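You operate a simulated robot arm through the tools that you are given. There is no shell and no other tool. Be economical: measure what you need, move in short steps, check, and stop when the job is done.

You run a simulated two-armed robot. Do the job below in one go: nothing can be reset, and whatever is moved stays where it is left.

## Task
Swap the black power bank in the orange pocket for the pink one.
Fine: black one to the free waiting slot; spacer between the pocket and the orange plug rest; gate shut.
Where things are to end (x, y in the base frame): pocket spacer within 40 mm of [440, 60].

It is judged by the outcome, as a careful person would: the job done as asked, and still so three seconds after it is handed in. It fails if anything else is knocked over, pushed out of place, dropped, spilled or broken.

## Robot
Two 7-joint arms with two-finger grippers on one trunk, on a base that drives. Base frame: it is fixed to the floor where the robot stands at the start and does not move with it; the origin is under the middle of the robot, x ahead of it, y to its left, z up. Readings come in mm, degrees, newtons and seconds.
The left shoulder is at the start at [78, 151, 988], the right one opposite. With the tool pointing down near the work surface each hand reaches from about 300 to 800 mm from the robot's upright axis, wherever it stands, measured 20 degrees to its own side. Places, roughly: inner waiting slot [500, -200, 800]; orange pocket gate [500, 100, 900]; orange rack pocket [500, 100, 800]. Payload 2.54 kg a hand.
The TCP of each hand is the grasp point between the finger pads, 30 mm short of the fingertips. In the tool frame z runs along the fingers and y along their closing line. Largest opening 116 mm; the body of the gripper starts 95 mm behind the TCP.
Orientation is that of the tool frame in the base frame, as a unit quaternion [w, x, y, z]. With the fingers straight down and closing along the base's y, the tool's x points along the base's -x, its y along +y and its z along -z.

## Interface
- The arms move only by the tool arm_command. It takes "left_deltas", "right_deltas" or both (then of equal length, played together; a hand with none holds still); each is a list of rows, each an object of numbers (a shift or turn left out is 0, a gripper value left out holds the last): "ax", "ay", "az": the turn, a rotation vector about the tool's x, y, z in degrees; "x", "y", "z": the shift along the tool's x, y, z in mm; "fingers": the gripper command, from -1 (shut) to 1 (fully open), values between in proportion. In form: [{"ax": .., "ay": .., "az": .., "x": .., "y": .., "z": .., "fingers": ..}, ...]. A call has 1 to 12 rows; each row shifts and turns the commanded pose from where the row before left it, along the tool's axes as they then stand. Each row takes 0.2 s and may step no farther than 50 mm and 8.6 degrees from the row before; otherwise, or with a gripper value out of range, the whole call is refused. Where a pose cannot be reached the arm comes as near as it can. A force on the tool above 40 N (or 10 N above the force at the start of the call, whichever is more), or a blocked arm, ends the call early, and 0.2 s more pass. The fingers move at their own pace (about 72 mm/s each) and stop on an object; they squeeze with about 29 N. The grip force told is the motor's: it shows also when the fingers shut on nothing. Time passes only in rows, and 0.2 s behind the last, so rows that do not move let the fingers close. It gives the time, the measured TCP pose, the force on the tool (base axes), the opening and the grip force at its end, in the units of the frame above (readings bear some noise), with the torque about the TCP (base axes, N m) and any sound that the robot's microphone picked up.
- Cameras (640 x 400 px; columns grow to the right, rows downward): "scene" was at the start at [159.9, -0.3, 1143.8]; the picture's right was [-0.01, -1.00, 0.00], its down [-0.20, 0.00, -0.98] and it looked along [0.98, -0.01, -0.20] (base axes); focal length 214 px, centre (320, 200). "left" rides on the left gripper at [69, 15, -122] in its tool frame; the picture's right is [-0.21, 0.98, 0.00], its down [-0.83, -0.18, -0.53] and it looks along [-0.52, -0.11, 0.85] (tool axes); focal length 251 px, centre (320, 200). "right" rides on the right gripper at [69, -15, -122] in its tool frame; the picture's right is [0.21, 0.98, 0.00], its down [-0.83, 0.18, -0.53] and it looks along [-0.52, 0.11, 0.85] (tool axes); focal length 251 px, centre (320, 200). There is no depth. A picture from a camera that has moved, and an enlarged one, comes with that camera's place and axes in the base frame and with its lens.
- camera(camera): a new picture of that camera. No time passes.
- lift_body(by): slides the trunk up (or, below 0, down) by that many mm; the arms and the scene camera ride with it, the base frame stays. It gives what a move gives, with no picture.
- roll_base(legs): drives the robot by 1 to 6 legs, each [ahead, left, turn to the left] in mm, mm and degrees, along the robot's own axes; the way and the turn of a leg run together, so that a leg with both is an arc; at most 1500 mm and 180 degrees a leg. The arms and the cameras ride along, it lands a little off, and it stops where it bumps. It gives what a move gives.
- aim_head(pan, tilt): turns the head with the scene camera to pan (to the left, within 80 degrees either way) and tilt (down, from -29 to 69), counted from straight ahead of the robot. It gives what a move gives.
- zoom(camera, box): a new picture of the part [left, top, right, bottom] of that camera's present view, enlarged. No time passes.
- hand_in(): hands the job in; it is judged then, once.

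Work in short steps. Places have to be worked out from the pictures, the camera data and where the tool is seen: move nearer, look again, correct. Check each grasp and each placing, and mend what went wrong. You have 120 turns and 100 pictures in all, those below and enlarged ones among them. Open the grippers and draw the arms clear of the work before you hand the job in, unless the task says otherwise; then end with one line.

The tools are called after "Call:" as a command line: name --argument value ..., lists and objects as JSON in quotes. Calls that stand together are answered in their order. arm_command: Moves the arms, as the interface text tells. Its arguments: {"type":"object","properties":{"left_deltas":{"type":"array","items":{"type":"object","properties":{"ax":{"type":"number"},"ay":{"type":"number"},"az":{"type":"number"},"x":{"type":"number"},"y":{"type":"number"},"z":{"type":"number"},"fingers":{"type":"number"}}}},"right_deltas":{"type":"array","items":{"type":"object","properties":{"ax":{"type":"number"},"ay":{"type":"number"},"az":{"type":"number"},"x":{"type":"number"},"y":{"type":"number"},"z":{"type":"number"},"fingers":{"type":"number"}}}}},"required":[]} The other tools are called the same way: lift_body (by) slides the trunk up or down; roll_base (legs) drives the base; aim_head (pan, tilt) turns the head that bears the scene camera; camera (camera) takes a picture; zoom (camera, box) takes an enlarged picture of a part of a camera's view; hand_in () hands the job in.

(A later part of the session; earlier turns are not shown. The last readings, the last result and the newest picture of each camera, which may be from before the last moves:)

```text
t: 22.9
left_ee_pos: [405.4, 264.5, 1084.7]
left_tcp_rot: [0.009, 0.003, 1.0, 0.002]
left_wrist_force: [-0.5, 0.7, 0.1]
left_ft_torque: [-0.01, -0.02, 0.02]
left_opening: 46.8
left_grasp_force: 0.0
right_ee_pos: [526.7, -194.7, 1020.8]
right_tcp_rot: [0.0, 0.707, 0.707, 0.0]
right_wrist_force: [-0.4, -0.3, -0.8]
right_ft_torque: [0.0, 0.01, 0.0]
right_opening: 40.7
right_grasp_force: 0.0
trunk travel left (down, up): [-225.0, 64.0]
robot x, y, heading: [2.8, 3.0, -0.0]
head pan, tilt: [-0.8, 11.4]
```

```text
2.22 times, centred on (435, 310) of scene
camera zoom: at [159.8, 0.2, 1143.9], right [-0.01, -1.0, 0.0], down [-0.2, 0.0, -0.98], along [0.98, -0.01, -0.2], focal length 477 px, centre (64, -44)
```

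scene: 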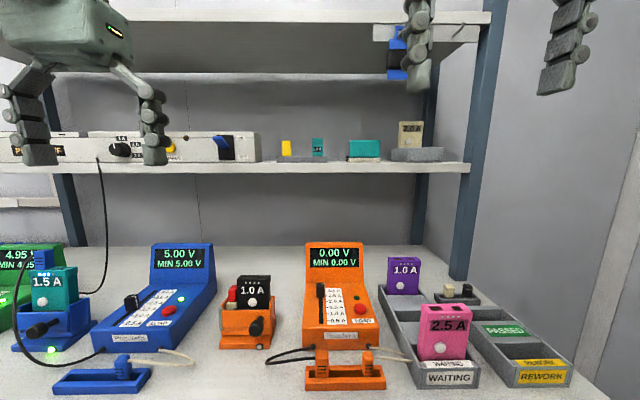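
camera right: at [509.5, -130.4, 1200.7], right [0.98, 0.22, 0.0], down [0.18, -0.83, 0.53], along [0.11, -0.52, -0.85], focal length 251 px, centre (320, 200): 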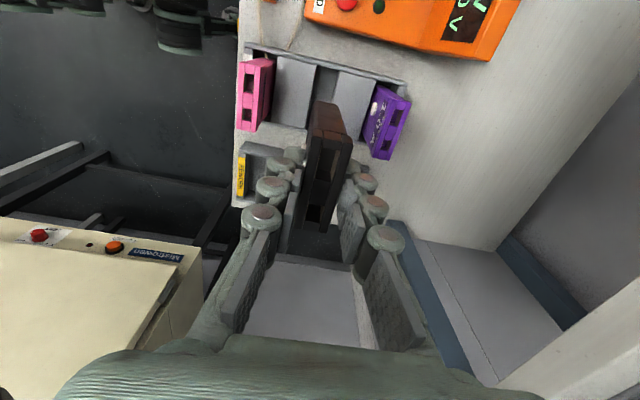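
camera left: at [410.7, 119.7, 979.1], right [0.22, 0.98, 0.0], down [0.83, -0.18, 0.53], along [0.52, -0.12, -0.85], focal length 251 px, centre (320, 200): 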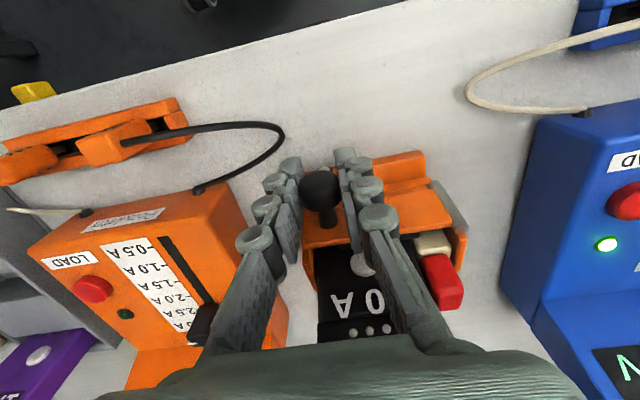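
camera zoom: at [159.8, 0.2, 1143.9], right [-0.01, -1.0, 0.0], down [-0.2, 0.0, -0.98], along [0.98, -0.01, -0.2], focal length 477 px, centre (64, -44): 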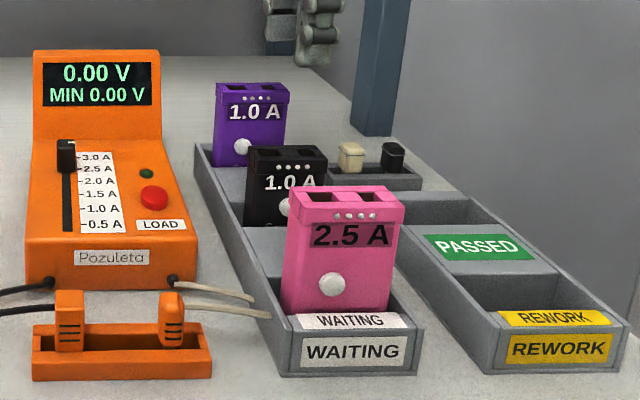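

Black bank stands in the middle slot. Now the spacer: left hand goes over the pocket; right hand turns back and withdraws a bit.

Call:
arm_command --left_deltas '[{"y": -25, "x": -25}, {"y": -25, "x": -25}, {"y": -25, "x": -25}, {"y": -25, "x": -25}, {"x": -28}, {"z": 30}, {"z": 40, "fingers": -0.1}, {}, {}, {}, {}]' --right_deltas '[{"az": -8.5, "z": -10}, {"az": -8.5, "z": -10}, {"az": -8.5, "z": -10}, {"az": -8.5, "z": -10}, {"az": -8.5}, {"az": -8.5}, {"az": -8.5}, {"az": -8.5}, {"az": -8.5}, {"az": -8.5}, {"az": -5}]'

Call:
camera --camera "left"

Call:
zoom --camera "scene" --box '[190, 220, 310, 360]'

```text
t: 25.3
left_ee_pos: [532.9, 162.7, 1014.6]
left_tcp_rot: [0.008, 0.003, 1.0, 0.002]
left_wrist_force: [0.1, -0.4, 0.3]
left_ft_torque: [0.0, -0.01, 0.01]
left_opening: 52.3
left_grasp_force: 0.1
left hand out of reach, approached as far as the arm can: row 5
right_ee_pos: [525.6, -197.1, 1060.9]
right_tcp_rot: [0.0, -0.001, 1.0, -0.001]
right_wrist_force: [-1.2, 1.0, 0.9]
right_ft_torque: [0.0, -0.01, 0.03]
right_opening: 40.4
right_grasp_force: 0.1
trunk travel left (down, up): [-225.0, 64.0]
robot x, y, heading: [0.4, 0.9, -0.0]
head pan, tilt: [-0.8, 11.4]
```

```text
59 pictures are left
camera left: at [462.8, 178.8, 1133.2], right [0.22, 0.98, 0.01], down [0.82, -0.19, 0.55], along [0.54, -0.11, -0.84], focal length 251 px, centre (320, 200)
```

left: 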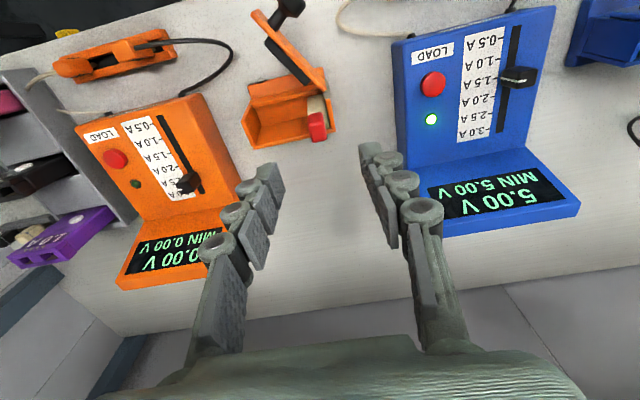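

```text
2.86 times, centred on (250, 290) of scene
camera zoom: at [160.3, -0.1, 1143.8], right [-0.01, -1.0, 0.0], down [-0.2, 0.0, -0.98], along [0.98, -0.01, -0.2], focal length 613 px, centre (520, -57)
```

zoom: 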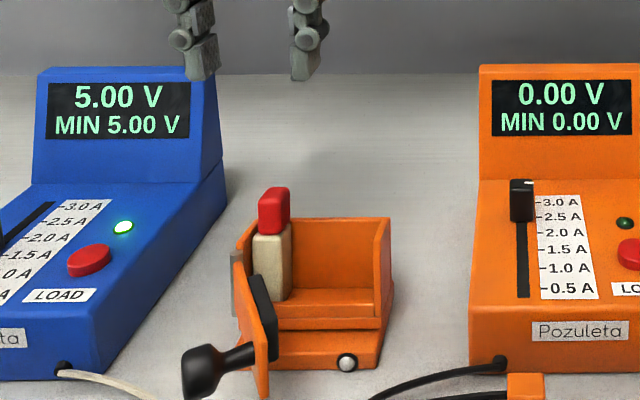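

Call:
zoom --camera "left" --box '[230, 40, 390, 170]'

```text
3.08 times, centred on (310, 105) of left
camera zoom: at [462.8, 178.8, 1133.2], right [0.22, 0.98, 0.01], down [0.82, -0.19, 0.55], along [0.54, -0.11, -0.84], focal length 774 px, centre (351, 492)
```

zoom: 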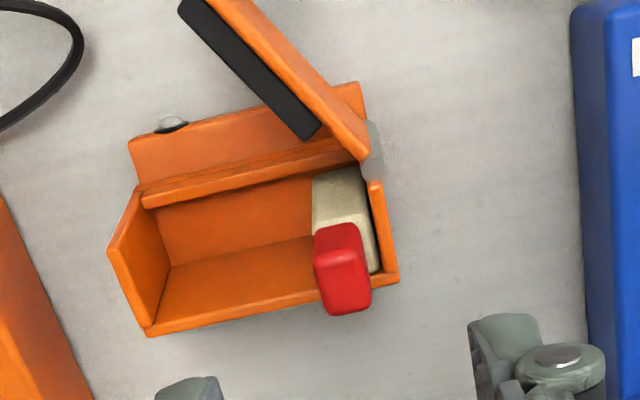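

Spacer cap about (543, 162), top z≈895. Descend with the left hand above it and verify.

Call:
arm_command --left_deltas '[{"z": 40, "x": -3}, {"z": 40, "x": -3}, {"z": 20, "x": -3}, {}]'

Call:
camera --camera "left"

Call:
zoom --camera "scene" --box '[190, 220, 310, 360]'

```text
t: 26.3
left_ee_pos: [543.7, 167.7, 912.6]
left_tcp_rot: [0.009, 0.002, 1.0, 0.002]
left_wrist_force: [0.3, -0.8, -1.2]
left_ft_torque: [-0.01, -0.01, 0.02]
left_opening: 52.3
left_grasp_force: 0.1
right_ee_pos: [525.8, -197.9, 1060.5]
right_tcp_rot: [-0.001, 0.0, 1.0, 0.0]
right_wrist_force: [-0.1, 0.7, -0.1]
right_ft_torque: [0.01, -0.01, 0.0]
right_opening: 40.5
right_grasp_force: 0.0
trunk travel left (down, up): [-225.0, 64.0]
robot x, y, heading: [0.1, 0.1, 0.2]
head pan, tilt: [-0.8, 11.4]
```

```text
56 pictures are left
camera left: at [473.2, 182.5, 1032.9], right [0.22, 0.98, 0.01], down [0.82, -0.19, 0.55], along [0.54, -0.11, -0.84], focal length 251 px, centre (320, 200)
```

left: 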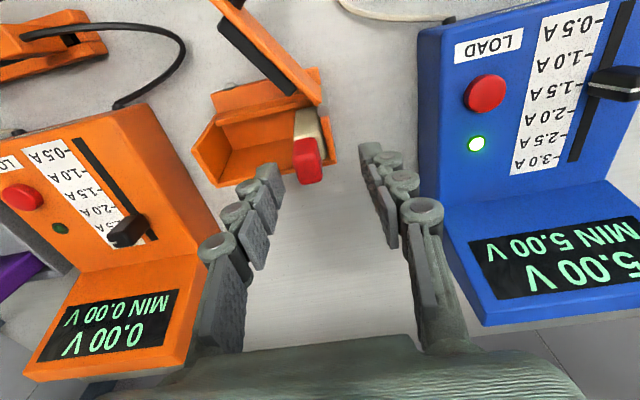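

```text
2.86 times, centred on (250, 290) of scene
camera zoom: at [160.3, -0.1, 1143.8], right [-0.01, -1.0, 0.0], down [-0.2, 0.0, -0.98], along [0.98, -0.01, -0.2], focal length 613 px, centre (520, -57)
```

zoom: 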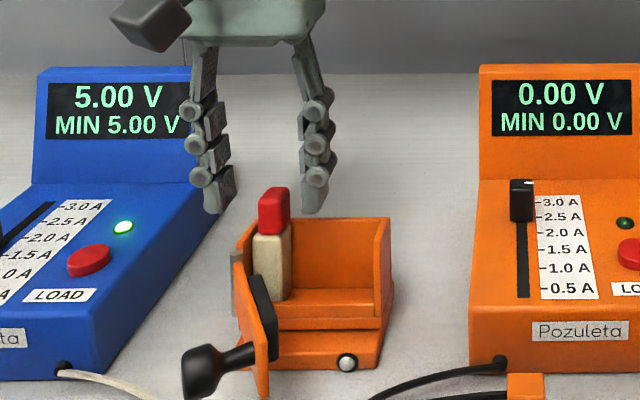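

Cap at about (540, 162). Correct y, lower, close.

Call:
arm_command --left_deltas '[{"y": -5.5, "x": 2.5}, {"z": 13}, {"fingers": -1}, {}, {}]'

Call:
zoom --camera "scene" --box '[190, 220, 310, 360]'

Call:
zoom --camera "left" --box '[180, 50, 460, 250]'

```text
t: 27.5
left_ee_pos: [539.8, 166.5, 900.6]
left_tcp_rot: [0.008, 0.001, 1.0, 0.005]
left_wrist_force: [2.1, 33.1, 6.2]
left_ft_torque: [0.96, 0.02, -0.41]
left_opening: 23.7
left_grasp_force: 28.8
right_ee_pos: [524.9, -194.2, 1061.4]
right_tcp_rot: [0.0, 0.001, 1.0, -0.002]
right_wrist_force: [-0.5, -0.4, -0.7]
right_ft_torque: [-0.03, -0.02, -0.01]
right_opening: 40.6
right_grasp_force: 0.0
trunk travel left (down, up): [-225.0, 64.0]
robot x, y, heading: [1.8, 2.3, 0.0]
head pan, tilt: [-0.8, 11.4]
```

```text
2.86 times, centred on (250, 290) of scene
camera zoom: at [160.0, 2.9, 1144.0], right [-0.01, -1.0, 0.0], down [-0.2, 0.0, -0.98], along [0.98, -0.01, -0.2], focal length 613 px, centre (520, -57)
```

zoom: 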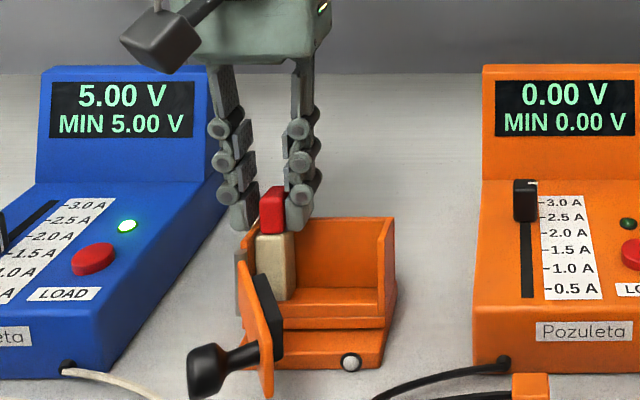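

```text
2.00 times, centred on (320, 150) of left
camera zoom: at [470.4, 180.6, 1021.9], right [0.22, 0.98, 0.01], down [0.82, -0.19, 0.55], along [0.54, -0.11, -0.84], focal length 503 px, centre (320, 300)
```

zoom: 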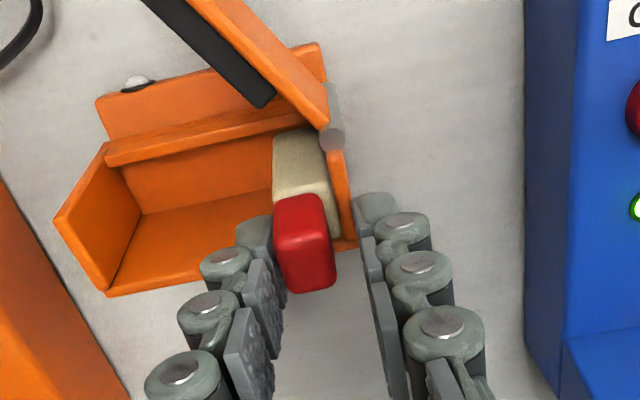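

The +y force suggests the left finger caught on the wall's outer side. Open, rise 9 mm, recentre and close again.

Call:
arm_command --left_deltas '[{"fingers": -0.2}, {}, {"z": -9}, {"fingers": -1}, {}, {}]'

Call:
zoom --camera "scene" --box '[190, 220, 310, 360]'

Call:
zoom --camera "left" --box '[180, 50, 460, 250]'

```text
t: 28.9
left_ee_pos: [541.5, 159.0, 909.7]
left_tcp_rot: [0.009, 0.003, 1.0, 0.002]
left_wrist_force: [0.5, -0.3, -0.4]
left_ft_torque: [0.01, 0.01, 0.01]
left_opening: 15.1
left_grasp_force: 29.1
right_ee_pos: [525.5, -197.3, 1059.9]
right_tcp_rot: [-0.001, 0.0, 1.0, 0.001]
right_wrist_force: [0.3, -0.1, 0.1]
right_ft_torque: [-0.02, 0.02, -0.01]
right_opening: 40.7
right_grasp_force: 0.1
trunk travel left (down, up): [-225.0, 64.0]
robot x, y, heading: [-1.1, 2.3, 0.1]
head pan, tilt: [-0.8, 11.4]
```

```text
2.86 times, centred on (250, 290) of scene
camera zoom: at [160.4, -0.1, 1143.8], right [-0.01, -1.0, 0.0], down [-0.2, 0.0, -0.98], along [0.98, -0.01, -0.2], focal length 613 px, centre (520, -57)
```

zoom: 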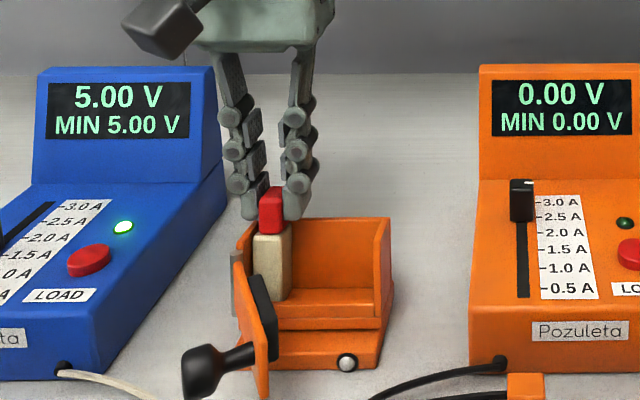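

```text
2.00 times, centred on (320, 150) of left
camera zoom: at [470.3, 175.4, 1030.0], right [0.22, 0.98, 0.01], down [0.82, -0.19, 0.55], along [0.54, -0.11, -0.84], focal length 503 px, centre (320, 300)
```

zoom: 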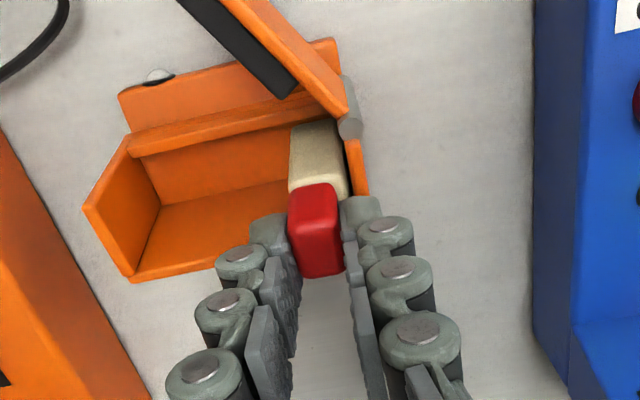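

Cap gripped (15 mm, no side force). Lift gently.

Call:
arm_command --left_deltas '[{"z": -8}, {"z": -12}, {"z": -25}, {"z": -35}, {"z": -30}, {}]'

Call:
zoom --camera "scene" --box '[170, 180, 330, 360]'

Call:
camera --camera "left"

```text
t: 30.3
left_ee_pos: [539.1, 157.0, 1019.2]
left_tcp_rot: [0.009, 0.002, 1.0, 0.002]
left_wrist_force: [0.5, 0.0, 0.2]
left_ft_torque: [0.03, 0.0, 0.0]
left_opening: 14.8
left_grasp_force: 28.9
right_ee_pos: [525.6, -196.9, 1061.4]
right_tcp_rot: [0.0, 0.001, 1.0, 0.0]
right_wrist_force: [-0.5, -0.1, -0.2]
right_ft_torque: [0.02, 0.03, -0.03]
right_opening: 40.7
right_grasp_force: 0.0
trunk travel left (down, up): [-225.0, 64.0]
robot x, y, heading: [4.1, 2.7, 0.2]
head pan, tilt: [-0.8, 11.4]
```

```text
2.22 times, centred on (250, 270) of scene
camera zoom: at [160.4, -0.1, 1143.8], right [-0.01, -1.0, 0.0], down [-0.2, 0.0, -0.98], along [0.98, -0.01, -0.2], focal length 477 px, centre (476, 44)
```

zoom: 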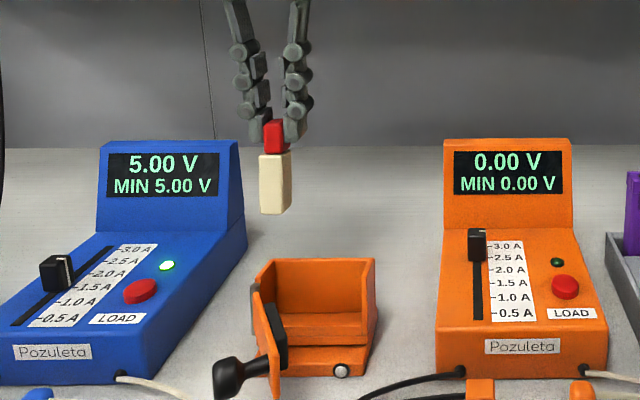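

```text
49 pictures are left
camera left: at [468.2, 172.5, 1138.8], right [0.22, 0.98, 0.01], down [0.82, -0.19, 0.55], along [0.54, -0.11, -0.84], focal length 251 px, centre (320, 200)
```

left: 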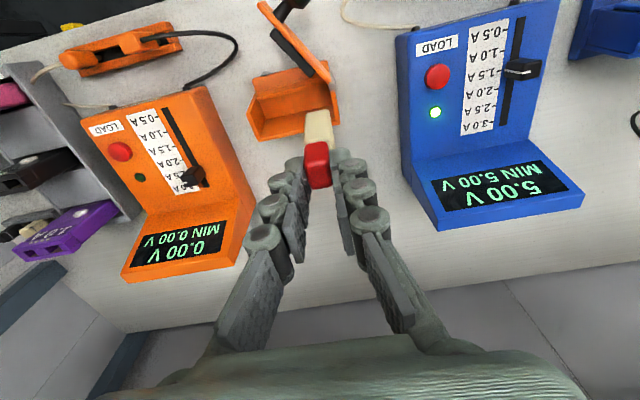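

The whole spacer is up. The orange plug cable passes near (441, 56), so I aim for about (428, 84), within tolerance; carry and lower partway.

Call:
arm_command --left_deltas '[{"x": 37, "y": -24}, {"x": 37, "y": -24}, {"x": 37, "y": -25}, {"z": 40}, {"z": 40}, {}]'

Call:
camera --camera "left"

Call:
zoom --camera "scene" --box '[210, 240, 370, 400]'

```text
t: 31.7
left_ee_pos: [428.7, 83.7, 938.1]
left_tcp_rot: [0.009, 0.003, 1.0, 0.002]
left_wrist_force: [0.6, -1.1, -0.3]
left_ft_torque: [0.01, -0.03, -0.04]
left_opening: 14.7
left_grasp_force: 28.8
right_ee_pos: [525.7, -198.3, 1060.6]
right_tcp_rot: [0.0, 0.0, 1.0, -0.001]
right_wrist_force: [0.7, 0.2, 0.5]
right_ft_torque: [0.0, 0.03, 0.03]
right_opening: 40.4
right_grasp_force: 0.0
trunk travel left (down, up): [-225.0, 64.0]
robot x, y, heading: [1.3, 3.0, -0.1]
head pan, tilt: [-0.8, 11.4]
```

```text
48 pictures are left
camera left: at [357.7, 99.7, 1058.0], right [0.22, 0.98, 0.01], down [0.82, -0.19, 0.55], along [0.54, -0.11, -0.84], focal length 251 px, centre (320, 200)
```

left: 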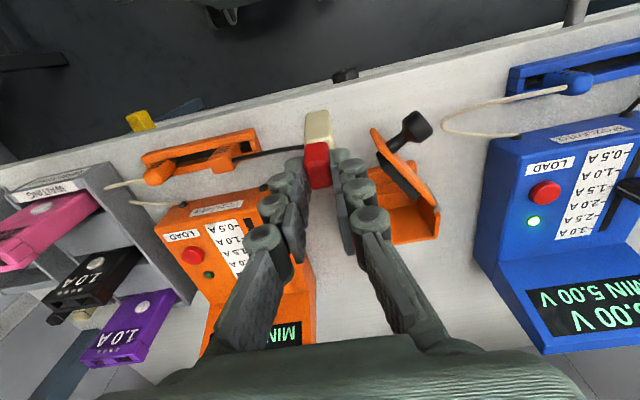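

```text
2.50 times, centred on (290, 320) of scene
camera zoom: at [160.3, -0.1, 1143.9], right [-0.01, -1.0, 0.0], down [-0.2, 0.0, -0.98], along [0.98, -0.01, -0.2], focal length 536 px, centre (395, -100)
```

zoom: 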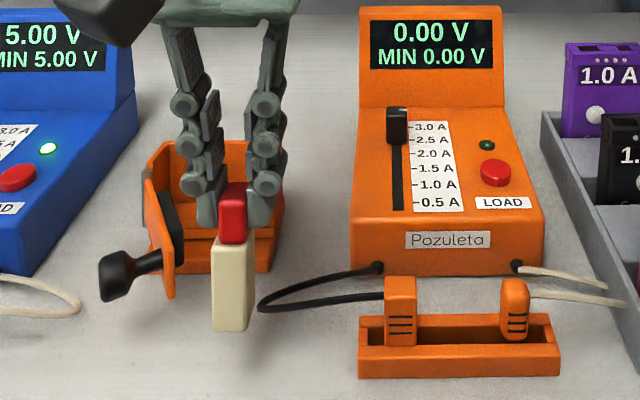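

Cable arcs at about x≥444 there; table edge about x 400. I shift to x≈425 and lower until contact.

Call:
arm_command --left_deltas '[{"x": 4, "z": 20}, {"z": 20}, {"z": 10}, {"z": 6}, {"z": 4}, {}]'

Call:
zoom --camera "scene" --box '[210, 240, 370, 400]'

Call:
zoom --camera "left" --box '[200, 40, 440, 240]'

```text
t: 33.1
left_ee_pos: [425.7, 85.9, 879.8]
left_tcp_rot: [0.011, 0.004, 1.0, 0.001]
left_wrist_force: [2.1, -2.2, 31.7]
left_ft_torque: [-0.17, -0.14, 0.02]
left_opening: 15.0
left_grasp_force: 29.1
right_ee_pos: [524.0, -198.7, 1061.1]
right_tcp_rot: [0.001, -0.001, 1.0, -0.001]
right_wrist_force: [-0.4, -0.3, 0.0]
right_ft_torque: [-0.01, 0.01, 0.04]
right_opening: 40.5
right_grasp_force: 0.0
trunk travel left (down, up): [-225.0, 64.0]
robot x, y, heading: [-1.8, 0.4, 0.3]
head pan, tilt: [-0.8, 11.4]
```

```text
2.50 times, centred on (290, 320) of scene
camera zoom: at [158.8, -0.7, 1144.3], right [-0.01, -1.0, 0.0], down [-0.2, 0.0, -0.98], along [0.98, -0.01, -0.2], focal length 536 px, centre (395, -100)
```

zoom: 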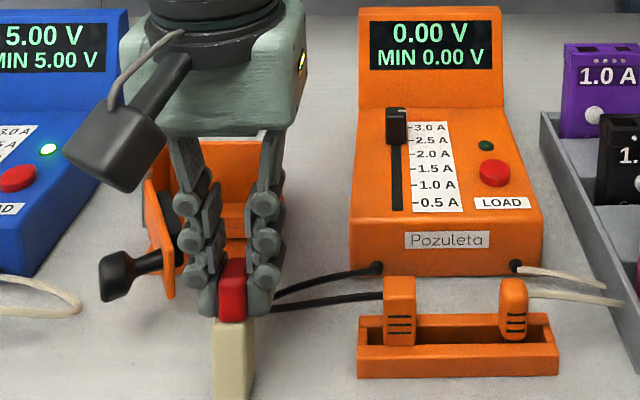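

```text
2.00 times, centred on (320, 140) of left
camera zoom: at [354.6, 102.2, 1000.2], right [0.22, 0.98, 0.01], down [0.81, -0.19, 0.55], along [0.54, -0.12, -0.83], focal length 503 px, centre (320, 320)
```

zoom: 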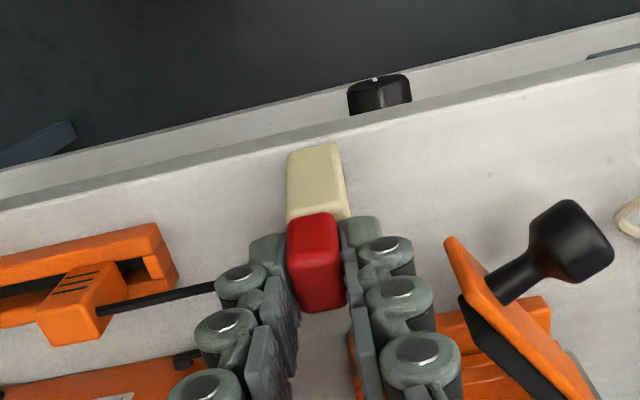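

Contact on the table (31 N). Release and rise.

Call:
arm_command --left_deltas '[{"z": -3}, {"fingers": -0.4}, {}, {"z": -25}, {"z": -45}, {"z": -45}, {"z": -40}]'

Call:
camera --camera "left"

Call:
zoom --camera "scene" --box '[210, 240, 370, 400]'

```text
t: 34.7
left_ee_pos: [424.7, 89.0, 1037.3]
left_tcp_rot: [0.008, 0.003, 1.0, 0.002]
left_wrist_force: [0.3, -0.1, -0.6]
left_ft_torque: [-0.01, 0.0, 0.0]
left_opening: 34.9
left_grasp_force: 0.0
right_ee_pos: [525.9, -197.6, 1060.1]
right_tcp_rot: [0.0, 0.0, 1.0, 0.0]
right_wrist_force: [-1.1, 0.1, -0.7]
right_ft_torque: [0.0, 0.01, -0.02]
right_opening: 40.9
right_grasp_force: 0.1
trunk travel left (down, up): [-225.0, 64.0]
robot x, y, heading: [-1.0, -1.8, 0.0]
head pan, tilt: [-0.8, 11.4]
```

```text
44 pictures are left
camera left: at [354.1, 104.0, 1157.6], right [0.22, 0.98, 0.01], down [0.82, -0.19, 0.55], along [0.53, -0.11, -0.84], focal length 251 px, centre (320, 200)
```

left: 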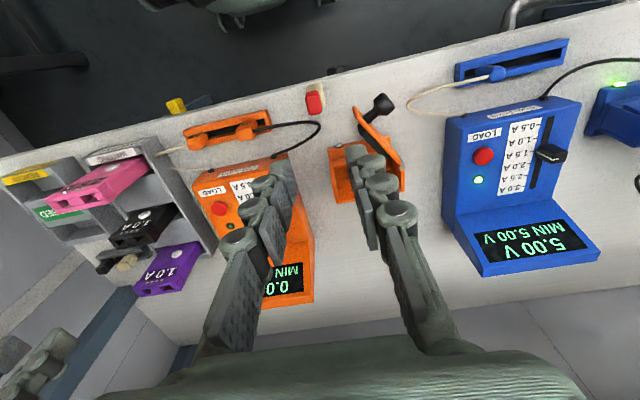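

```text
2.50 times, centred on (290, 320) of scene
camera zoom: at [160.4, -0.1, 1143.8], right [-0.01, -1.0, 0.0], down [-0.2, 0.0, -0.98], along [0.98, -0.01, -0.2], focal length 536 px, centre (395, -100)
```

zoom: 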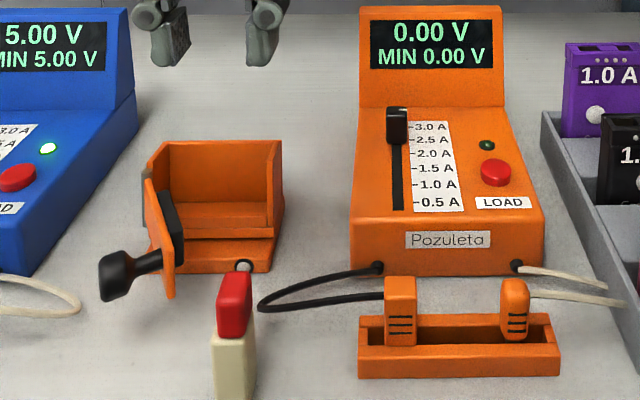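

Spacer stands. Measure its place more precisely.

Call:
zoom --camera "left" --box '[230, 70, 390, 170]'

Call:
camera --camera "scene"

```text
4.00 times, centred on (310, 120) of left
camera zoom: at [354.1, 104.0, 1157.6], right [0.22, 0.98, 0.01], down [0.82, -0.19, 0.55], along [0.53, -0.11, -0.84], focal length 1006 px, centre (360, 520)
```

zoom: 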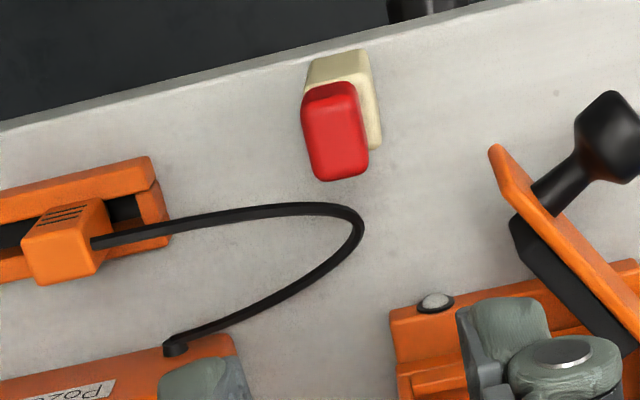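

```text
41 pictures are left
camera scene: at [160.4, -0.1, 1143.8], right [-0.01, -1.0, 0.0], down [-0.2, 0.0, -0.98], along [0.98, -0.01, -0.2], focal length 214 px, centre (320, 200)
```

scene: 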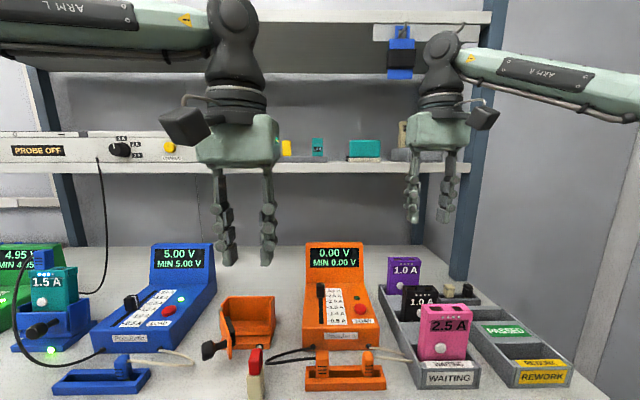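

Estimates put it ~5 mm from the table edge and near the tolerance; I'll regrip and shift it about +9 mm x, -9 mm y.

Call:
arm_command --left_deltas '[{"z": 45}, {"z": 45}, {"z": 40}, {"z": 22}, {"fingers": -1}, {}, {"z": -6}, {"x": -5, "y": -4}, {"x": -4, "y": -5}, {}, {"z": 5}, {"z": 4}]'

Call:
zoom --camera "left" --box '[200, 40, 440, 240]'

```text
t: 37.3
left_ee_pos: [435.8, 75.9, 886.4]
left_tcp_rot: [0.012, 0.003, 1.0, 0.001]
left_wrist_force: [-2.5, -1.4, 25.7]
left_ft_torque: [-0.01, 0.57, 0.03]
left_opening: 14.5
left_grasp_force: 29.1
right_ee_pos: [524.2, -198.6, 1061.7]
right_tcp_rot: [0.001, 0.001, 1.0, 0.0]
right_wrist_force: [-0.1, -0.2, -0.3]
right_ft_torque: [0.03, 0.01, 0.02]
right_opening: 40.4
right_grasp_force: 0.1
trunk travel left (down, up): [-225.0, 64.0]
robot x, y, heading: [0.5, 1.6, 0.1]
head pan, tilt: [-0.8, 11.4]
```

```text
2.00 times, centred on (320, 140) of left
camera zoom: at [363.8, 92.6, 1005.4], right [0.22, 0.98, 0.01], down [0.81, -0.19, 0.55], along [0.54, -0.12, -0.83], focal length 503 px, centre (320, 320)
```

zoom: 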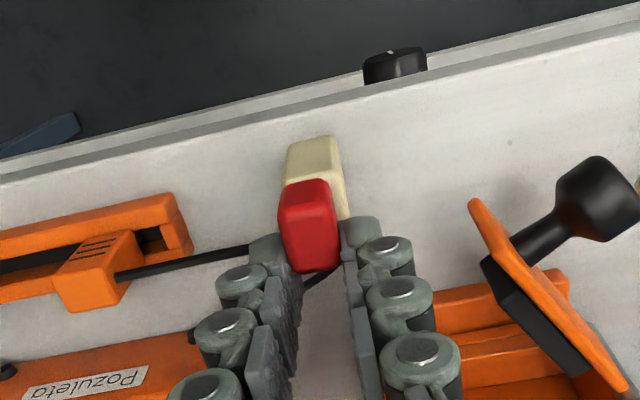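

Set down with front edge bearing first; release gently and check it stands flat.

Call:
arm_command --left_deltas '[{"z": 0}, {"fingers": -0.6}, {}, {}]'

Call:
zoom --camera "left" --box '[200, 40, 440, 240]'

Call:
zoom --camera "scene" --box '[210, 280, 330, 400]'

```text
t: 38.3
left_ee_pos: [434.6, 76.9, 882.0]
left_tcp_rot: [0.009, 0.002, 1.0, 0.003]
left_wrist_force: [-0.1, 0.5, 0.0]
left_ft_torque: [-0.03, 0.04, -0.01]
left_opening: 23.1
left_grasp_force: 0.1
right_ee_pos: [525.8, -197.9, 1060.4]
right_tcp_rot: [0.0, 0.0, 1.0, -0.001]
right_wrist_force: [-1.1, 0.6, 0.5]
right_ft_torque: [0.02, 0.0, 0.02]
right_opening: 40.5
right_grasp_force: 0.2
trunk travel left (down, up): [-225.0, 64.0]
robot x, y, heading: [-3.3, 1.5, -0.1]
head pan, tilt: [-0.8, 11.4]
```

```text
2.00 times, centred on (320, 140) of left
camera zoom: at [364.9, 93.4, 1002.1], right [0.22, 0.98, 0.01], down [0.82, -0.19, 0.55], along [0.54, -0.11, -0.84], focal length 503 px, centre (320, 320)
```

zoom: 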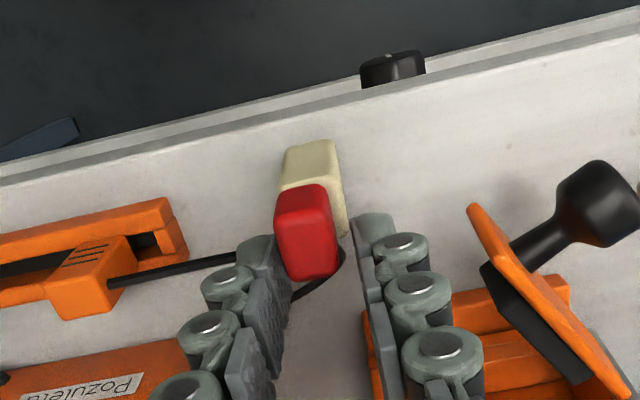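

```text
3.33 times, centred on (270, 340) of scene
camera zoom: at [160.3, -0.1, 1143.8], right [-0.01, -1.0, 0.0], down [-0.2, 0.0, -0.98], along [0.98, -0.01, -0.2], focal length 715 px, centre (487, -267)
```

zoom: 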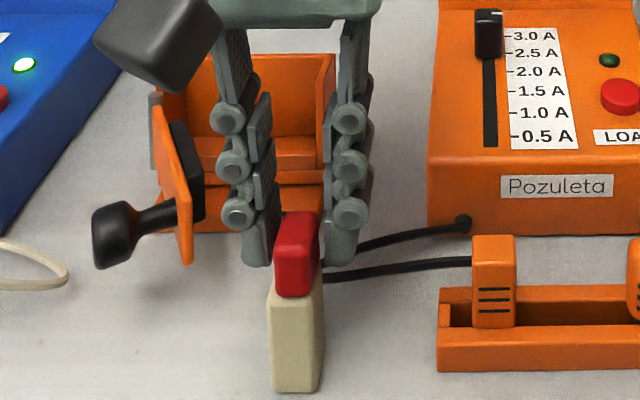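

Call:
arm_command --left_deltas '[{"z": -30}, {"z": -45}, {"z": -45}, {"z": -30, "y": 30}, {"y": 45}, {"y": 45}]'

Call:
zoom --camera "left" --box '[130, 50, 370, 210]'

Call:
zoom --camera "scene" --box '[210, 280, 330, 400]'

```text
t: 39.7
left_ee_pos: [432.3, 200.1, 1034.9]
left_tcp_rot: [0.009, 0.003, 1.0, 0.001]
left_wrist_force: [-1.2, 0.0, 0.0]
left_ft_torque: [0.0, -0.02, -0.01]
left_opening: 23.2
left_grasp_force: 0.0
right_ee_pos: [525.2, -197.2, 1061.1]
right_tcp_rot: [0.0, 0.0, 1.0, 0.001]
right_wrist_force: [-0.2, 0.8, -0.2]
right_ft_torque: [-0.02, 0.0, 0.0]
right_opening: 40.6
right_grasp_force: 0.0
trunk travel left (down, up): [-225.0, 64.0]
robot x, y, heading: [0.3, -0.5, -0.2]
head pan, tilt: [-0.8, 11.4]
```

```text
2.50 times, centred on (250, 130) of left
camera zoom: at [361.1, 216.2, 1155.4], right [0.22, 0.98, 0.01], down [0.82, -0.19, 0.55], along [0.54, -0.12, -0.84], focal length 629 px, centre (495, 375)
```

zoom: 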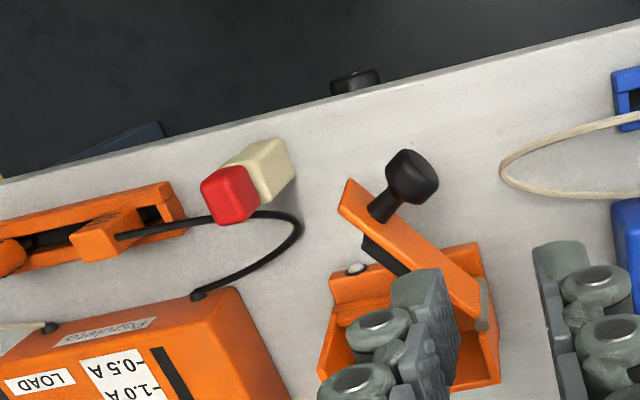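

```text
3.33 times, centred on (270, 340) of scene
camera zoom: at [160.0, 0.4, 1143.9], right [-0.01, -1.0, 0.0], down [-0.2, 0.0, -0.98], along [0.98, -0.01, -0.2], focal length 715 px, centre (487, -267)
```

zoom: 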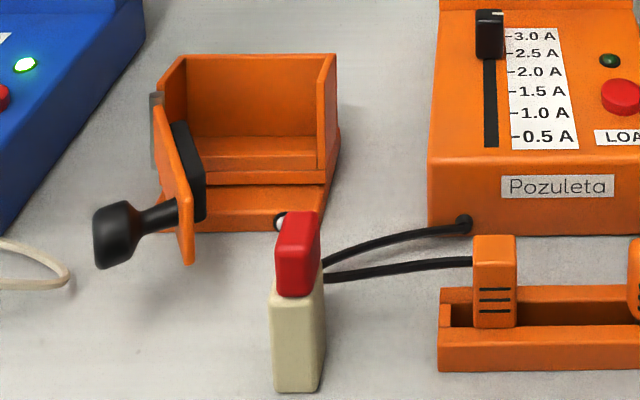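

Spacer stands well at about (427, 81). Now the pink bank: right hand goes above it (estimated centre (446, -194), top z≈917), fully open.

Call:
arm_command --right_deltas '[{"x": 27, "y": 1, "fingers": 1}, {"x": 27, "y": 1}, {"x": 26, "y": 1}, {"z": 40}, {"z": 20}, {}]'

Call:
camera --camera "right"

Call:
zoom --camera "scene" --box '[350, 240, 510, 400]'

```text
t: 41.1
left_ee_pos: [432.3, 199.8, 1034.8]
left_tcp_rot: [0.008, 0.002, 1.0, 0.003]
left_wrist_force: [0.8, -0.2, -0.3]
left_ft_torque: [0.03, -0.04, -0.03]
left_opening: 23.3
left_grasp_force: 0.0
right_ee_pos: [446.8, -195.3, 1002.4]
right_tcp_rot: [0.001, 0.001, 1.0, 0.0]
right_wrist_force: [-0.1, -0.1, -0.3]
right_ft_torque: [0.02, -0.01, 0.04]
right_opening: 116.3
right_grasp_force: 0.1
trunk travel left (down, up): [-225.0, 64.0]
robot x, y, heading: [1.9, -2.5, -0.2]
head pan, tilt: [-0.8, 11.4]
```

```text
35 pictures are left
camera right: at [376.8, -210.0, 1125.7], right [-0.21, 0.98, 0.0], down [0.83, 0.18, 0.53], along [0.52, 0.11, -0.85], focal length 251 px, centre (320, 200)
```

right: 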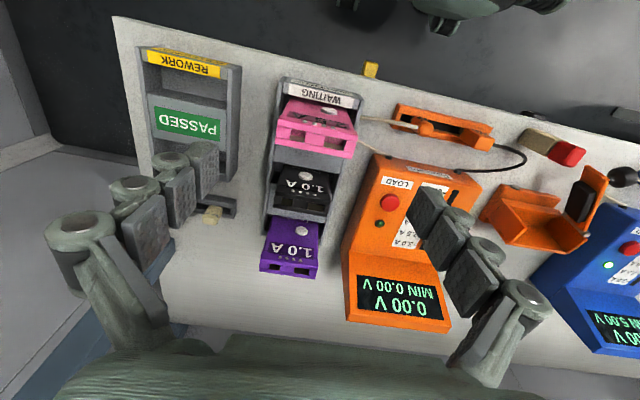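

```text
2.50 times, centred on (430, 320) of scene
camera zoom: at [160.3, -0.1, 1143.9], right [-0.01, -1.0, 0.0], down [-0.2, 0.0, -0.98], along [0.98, -0.01, -0.2], focal length 536 px, centre (45, -100)
```

zoom: 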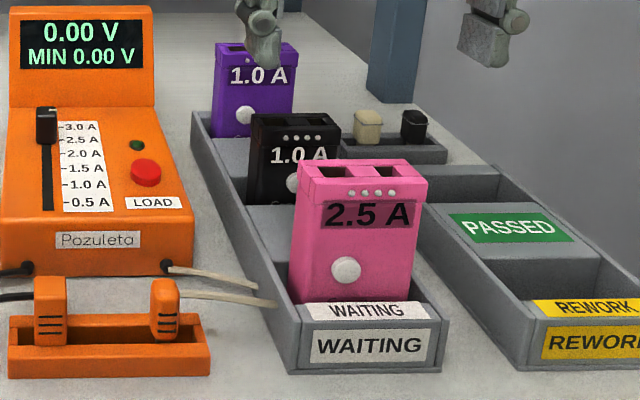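

Pink centre ≈ (449, -198). Descend around it and check.

Call:
arm_command --right_deltas '[{"x": -2.5, "y": -2.5, "z": 35}, {"z": 35}, {"z": 25}, {}]'

Call:
camera --camera "right"

Call:
zoom --camera "scene" --box '[350, 240, 510, 400]'

```text
t: 42.1
left_ee_pos: [431.6, 198.8, 1035.2]
left_tcp_rot: [0.009, 0.002, 1.0, 0.001]
left_wrist_force: [0.5, -0.5, -0.1]
left_ft_torque: [-0.02, -0.04, -0.01]
left_opening: 23.1
left_grasp_force: 0.0
right_ee_pos: [448.7, -196.4, 908.0]
right_tcp_rot: [0.001, 0.0, 1.0, 0.0]
right_wrist_force: [0.2, 0.1, -0.1]
right_ft_torque: [-0.03, 0.01, 0.01]
right_opening: 116.2
right_grasp_force: 0.1
trunk travel left (down, up): [-225.0, 64.0]
robot x, y, heading: [-1.8, 0.3, 0.2]
head pan, tilt: [-0.8, 11.4]
```

```text
33 pictures are left
camera right: at [379.0, -210.4, 1030.5], right [-0.21, 0.98, 0.0], down [0.83, 0.18, 0.53], along [0.52, 0.11, -0.85], focal length 251 px, centre (320, 200)
```

right: 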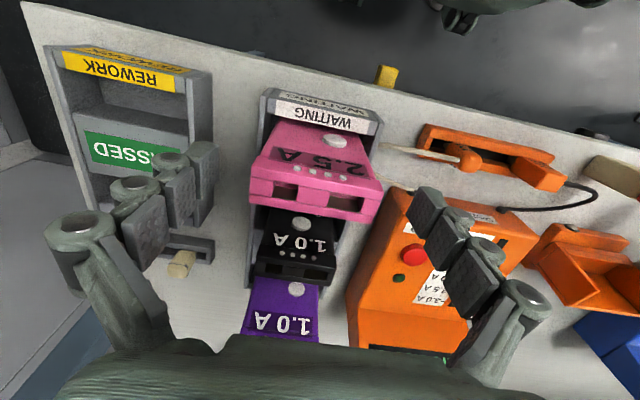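

```text
2.50 times, centred on (430, 320) of scene
camera zoom: at [160.3, -0.1, 1143.8], right [-0.01, -1.0, 0.0], down [-0.2, 0.0, -0.98], along [0.98, -0.01, -0.2], focal length 536 px, centre (45, -100)
```

zoom: 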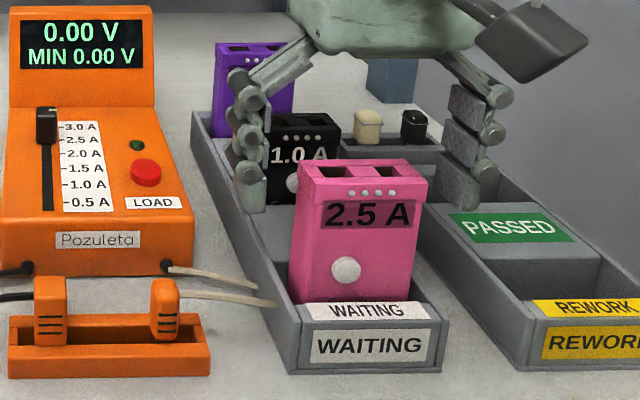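

Centred well. Lower 9 mm and close.

Call:
arm_command --right_deltas '[{"z": 9, "y": -2, "x": 1}, {"fingers": -1}, {}, {}, {}]'

Call:
zoom --camera "scene" --box '[350, 240, 510, 400]'

```text
t: 43.3
left_ee_pos: [431.7, 199.7, 1036.0]
left_tcp_rot: [0.009, 0.003, 1.0, 0.002]
left_wrist_force: [1.3, 0.6, -0.6]
left_ft_torque: [0.01, -0.01, 0.0]
left_opening: 23.4
left_grasp_force: 0.0
right_ee_pos: [447.0, -199.0, 898.5]
right_tcp_rot: [0.0, 0.0, 1.0, 0.0]
right_wrist_force: [0.6, -0.2, 0.6]
right_ft_torque: [-0.02, 0.01, 0.06]
right_opening: 67.3
right_grasp_force: 26.1
trunk travel left (down, up): [-225.0, 64.0]
robot x, y, heading: [4.1, 2.0, 0.2]
head pan, tilt: [-0.8, 11.4]
```

```text
2.50 times, centred on (430, 320) of scene
camera zoom: at [160.3, -0.1, 1143.9], right [-0.01, -1.0, 0.0], down [-0.2, 0.0, -0.98], along [0.98, -0.01, -0.2], focal length 536 px, centre (45, -100)
```

zoom: 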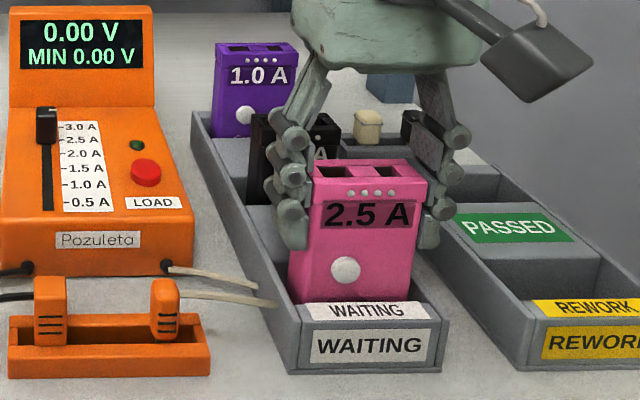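

Held at 67 mm. Lift slowly, then check.

Call:
arm_command --right_deltas '[{"z": -8}, {"z": -15}, {"z": -30}, {"z": -40}, {"z": -40}, {"z": -40}]'

Call:
camera --camera "scene"

```text
t: 44.7
left_ee_pos: [431.2, 199.9, 1035.4]
left_tcp_rot: [0.009, 0.003, 1.0, 0.002]
left_wrist_force: [-0.6, 0.4, -0.2]
left_ft_torque: [-0.01, -0.03, -0.03]
left_opening: 23.5
left_grasp_force: 0.1
right_ee_pos: [451.5, -197.0, 1068.3]
right_tcp_rot: [0.0, 0.0, 1.0, 0.0]
right_wrist_force: [-0.5, -0.7, -1.7]
right_ft_torque: [-0.02, 0.01, 0.01]
right_opening: 67.3
right_grasp_force: 25.8
trunk travel left (down, up): [-225.0, 64.0]
robot x, y, heading: [-0.0, 0.7, 0.1]
head pan, tilt: [-0.8, 11.4]
```

```text
30 pictures are left
camera scene: at [160.0, 0.1, 1143.8], right [-0.01, -1.0, 0.0], down [-0.2, 0.0, -0.98], along [0.98, -0.01, -0.2], focal length 214 px, centre (320, 200)
```

scene: 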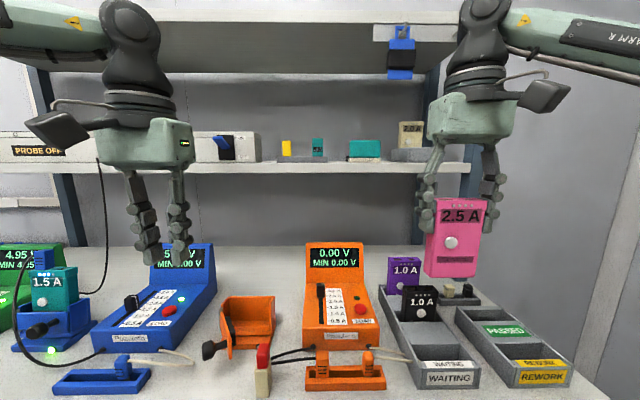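

Pink is securely up. Move the left hand aside and carry pink above the pocket.

Call:
arm_command --right_deltas '[{"x": -11, "y": 10}, {"x": -11, "y": 40}, {"x": -11, "y": 40}, {"x": -11, "y": 40}, {"x": -11, "y": 40}, {"x": -11, "y": 40}, {"x": -11, "y": 40}, {"x": -11, "y": 40}, {"y": 38}, {}]' --left_deltas '[{"y": 40, "z": -20}, {"y": 40, "z": -20}, {"y": 30, "x": 10, "z": -10}, {"x": 15}, {}, {}, {}, {}, {}, {}]'

Call:
camera --camera "right"

Call:
zoom --camera "scene" --box '[170, 160, 330, 340]'

```text
t: 46.9
left_ee_pos: [407.5, 308.0, 1082.7]
left_tcp_rot: [0.009, 0.003, 1.0, 0.003]
left_wrist_force: [-0.3, -0.4, -0.1]
left_ft_torque: [0.01, 0.02, -0.02]
left_opening: 23.3
left_grasp_force: 0.1
right_ee_pos: [536.8, 127.9, 1069.6]
right_tcp_rot: [0.0, 0.0, 1.0, 0.0]
right_wrist_force: [0.4, 0.1, -2.6]
right_ft_torque: [0.01, -0.02, 0.0]
right_opening: 67.3
right_grasp_force: 26.0
trunk travel left (down, up): [-225.0, 64.0]
robot x, y, heading: [-1.2, -1.7, -0.1]
head pan, tilt: [-0.8, 11.4]
```

```text
29 pictures are left
camera right: at [466.5, 112.8, 1194.0], right [-0.21, 0.98, 0.0], down [0.83, 0.18, 0.53], along [0.52, 0.11, -0.85], focal length 251 px, centre (320, 200)
```

right: 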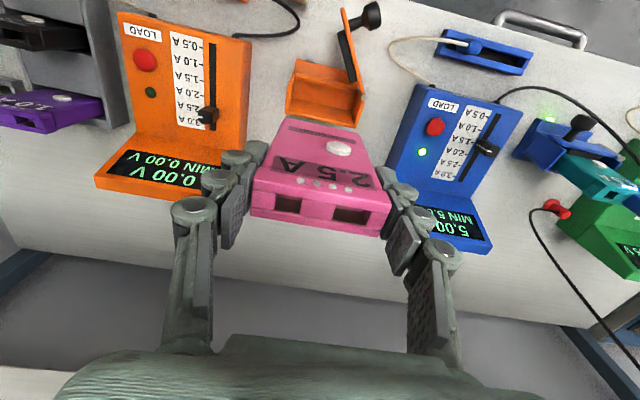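

```text
2.22 times, centred on (250, 250) of scene
camera zoom: at [160.5, -0.4, 1143.8], right [-0.02, -1.0, 0.0], down [-0.2, 0.0, -0.98], along [0.98, -0.01, -0.2], focal length 477 px, centre (476, 89)
```

zoom: 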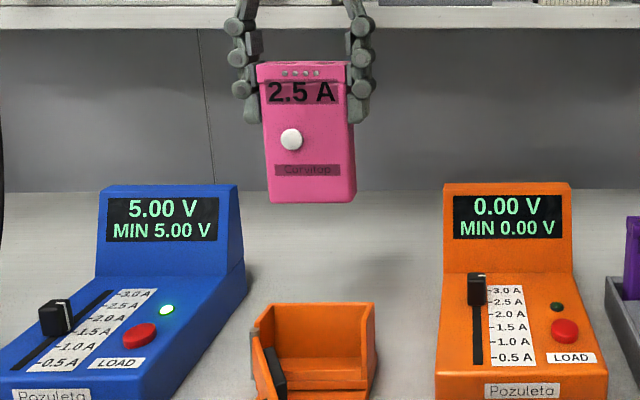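

Pink hangs over the pocket. Lower to just above the walls and check alignment.

Call:
arm_command --right_deltas '[{"z": 40, "y": 3, "x": 2}, {"z": 40}, {"z": 5}, {}]'

Call:
camera --camera "right"

Call:
zoom --camera "scene" --box '[190, 220, 310, 360]'

Call:
camera --camera "left"

```text
t: 47.9
left_ee_pos: [407.8, 307.9, 1082.5]
left_tcp_rot: [0.008, 0.003, 1.0, 0.002]
left_wrist_force: [0.5, -0.1, -0.3]
left_ft_torque: [0.0, 0.02, 0.0]
left_opening: 23.0
left_grasp_force: 0.0
right_ee_pos: [533.6, 132.6, 985.6]
right_tcp_rot: [0.0, 0.0, 1.0, 0.0]
right_wrist_force: [-0.5, 0.1, -1.6]
right_ft_torque: [-0.02, 0.03, 0.03]
right_opening: 67.3
right_grasp_force: 26.3
trunk travel left (down, up): [-225.0, 64.0]
robot x, y, heading: [-0.3, -1.1, 0.1]
head pan, tilt: [-0.8, 11.4]
```

```text
27 pictures are left
camera right: at [464.2, 116.7, 1107.9], right [-0.21, 0.98, 0.0], down [0.83, 0.18, 0.53], along [0.52, 0.11, -0.85], focal length 251 px, centre (320, 200)
```

right: 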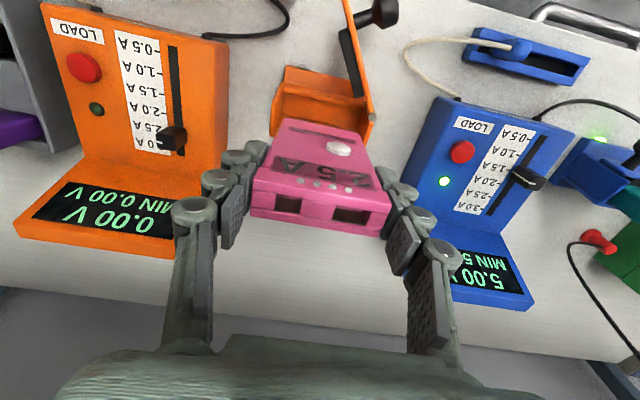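

```text
2.86 times, centred on (250, 290) of scene
camera zoom: at [160.5, -0.1, 1143.8], right [-0.01, -1.0, 0.0], down [-0.2, 0.0, -0.98], along [0.98, -0.01, -0.2], focal length 613 px, centre (520, -57)
```

zoom: 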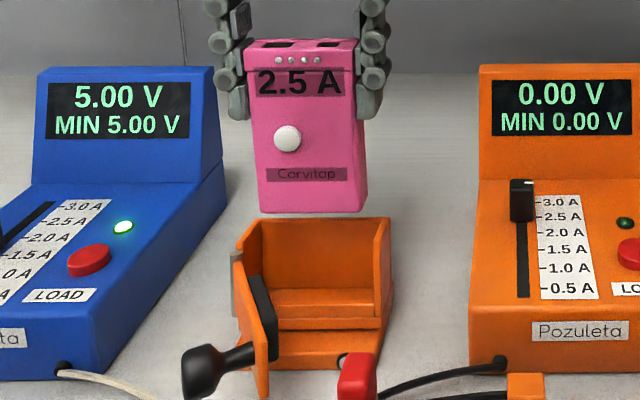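

```text
25 pictures are left
camera left: at [336.7, 323.4, 1202.1], right [0.22, 0.98, 0.01], down [0.82, -0.19, 0.55], along [0.54, -0.11, -0.84], focal length 251 px, centre (320, 200)
```

left: 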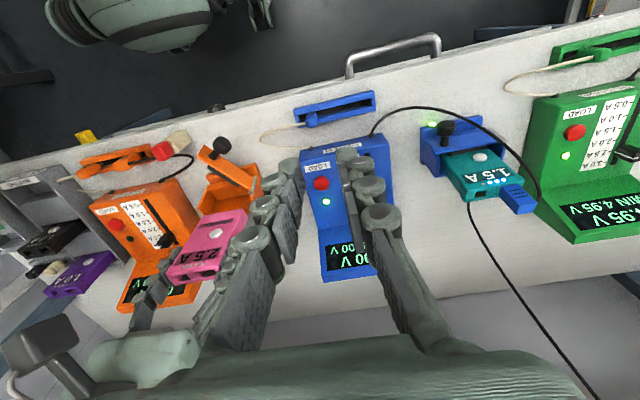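

Alignment is near; nudge y -2 and enter the pocket slowly.

Call:
arm_command --right_deltas '[{"y": -2, "z": 12}, {"z": 12}, {"z": 8}, {}]'

Call:
zoom --camera "scene" --box '[190, 220, 310, 360]'

Call:
zoom --camera "right" --box '[220, 0, 440, 200]'

```text
t: 48.9
left_ee_pos: [407.0, 307.9, 1082.1]
left_tcp_rot: [0.009, 0.003, 1.0, 0.002]
left_wrist_force: [-0.1, -0.2, -0.7]
left_ft_torque: [0.0, 0.01, 0.01]
left_opening: 23.3
left_grasp_force: 0.1
right_ee_pos: [534.0, 129.1, 952.6]
right_tcp_rot: [0.0, 0.0, 1.0, 0.0]
right_wrist_force: [-2.9, 1.0, -1.0]
right_ft_torque: [-0.03, 0.17, -0.06]
right_opening: 67.3
right_grasp_force: 25.8
trunk travel left (down, up): [-225.0, 64.0]
robot x, y, heading: [3.4, -1.8, -0.2]
head pan, tilt: [-0.8, 11.4]
```

```text
2.86 times, centred on (250, 290) of scene
camera zoom: at [160.2, -0.1, 1143.9], right [-0.01, -1.0, 0.0], down [-0.2, 0.0, -0.98], along [0.98, -0.01, -0.2], focal length 613 px, centre (520, -57)
```

zoom: 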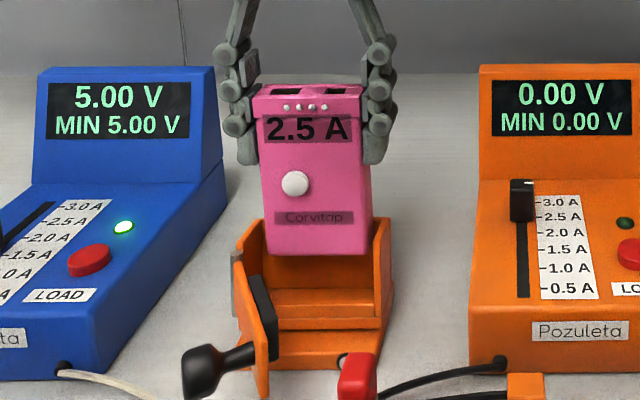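

```text
2.00 times, centred on (330, 100) of right
camera zoom: at [464.3, 114.1, 1076.2], right [-0.21, 0.98, 0.0], down [0.83, 0.18, 0.53], along [0.52, 0.11, -0.85], focal length 503 px, centre (300, 400)
```

zoom: 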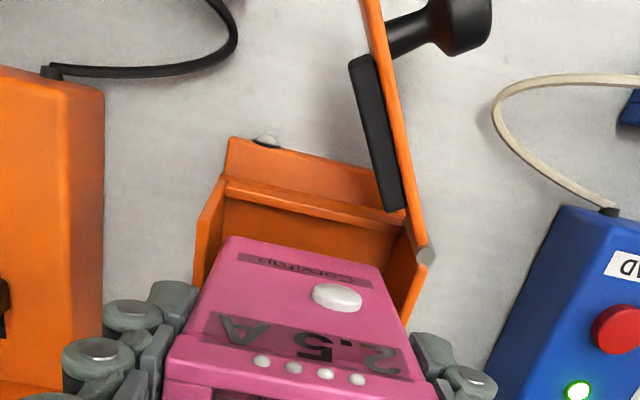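

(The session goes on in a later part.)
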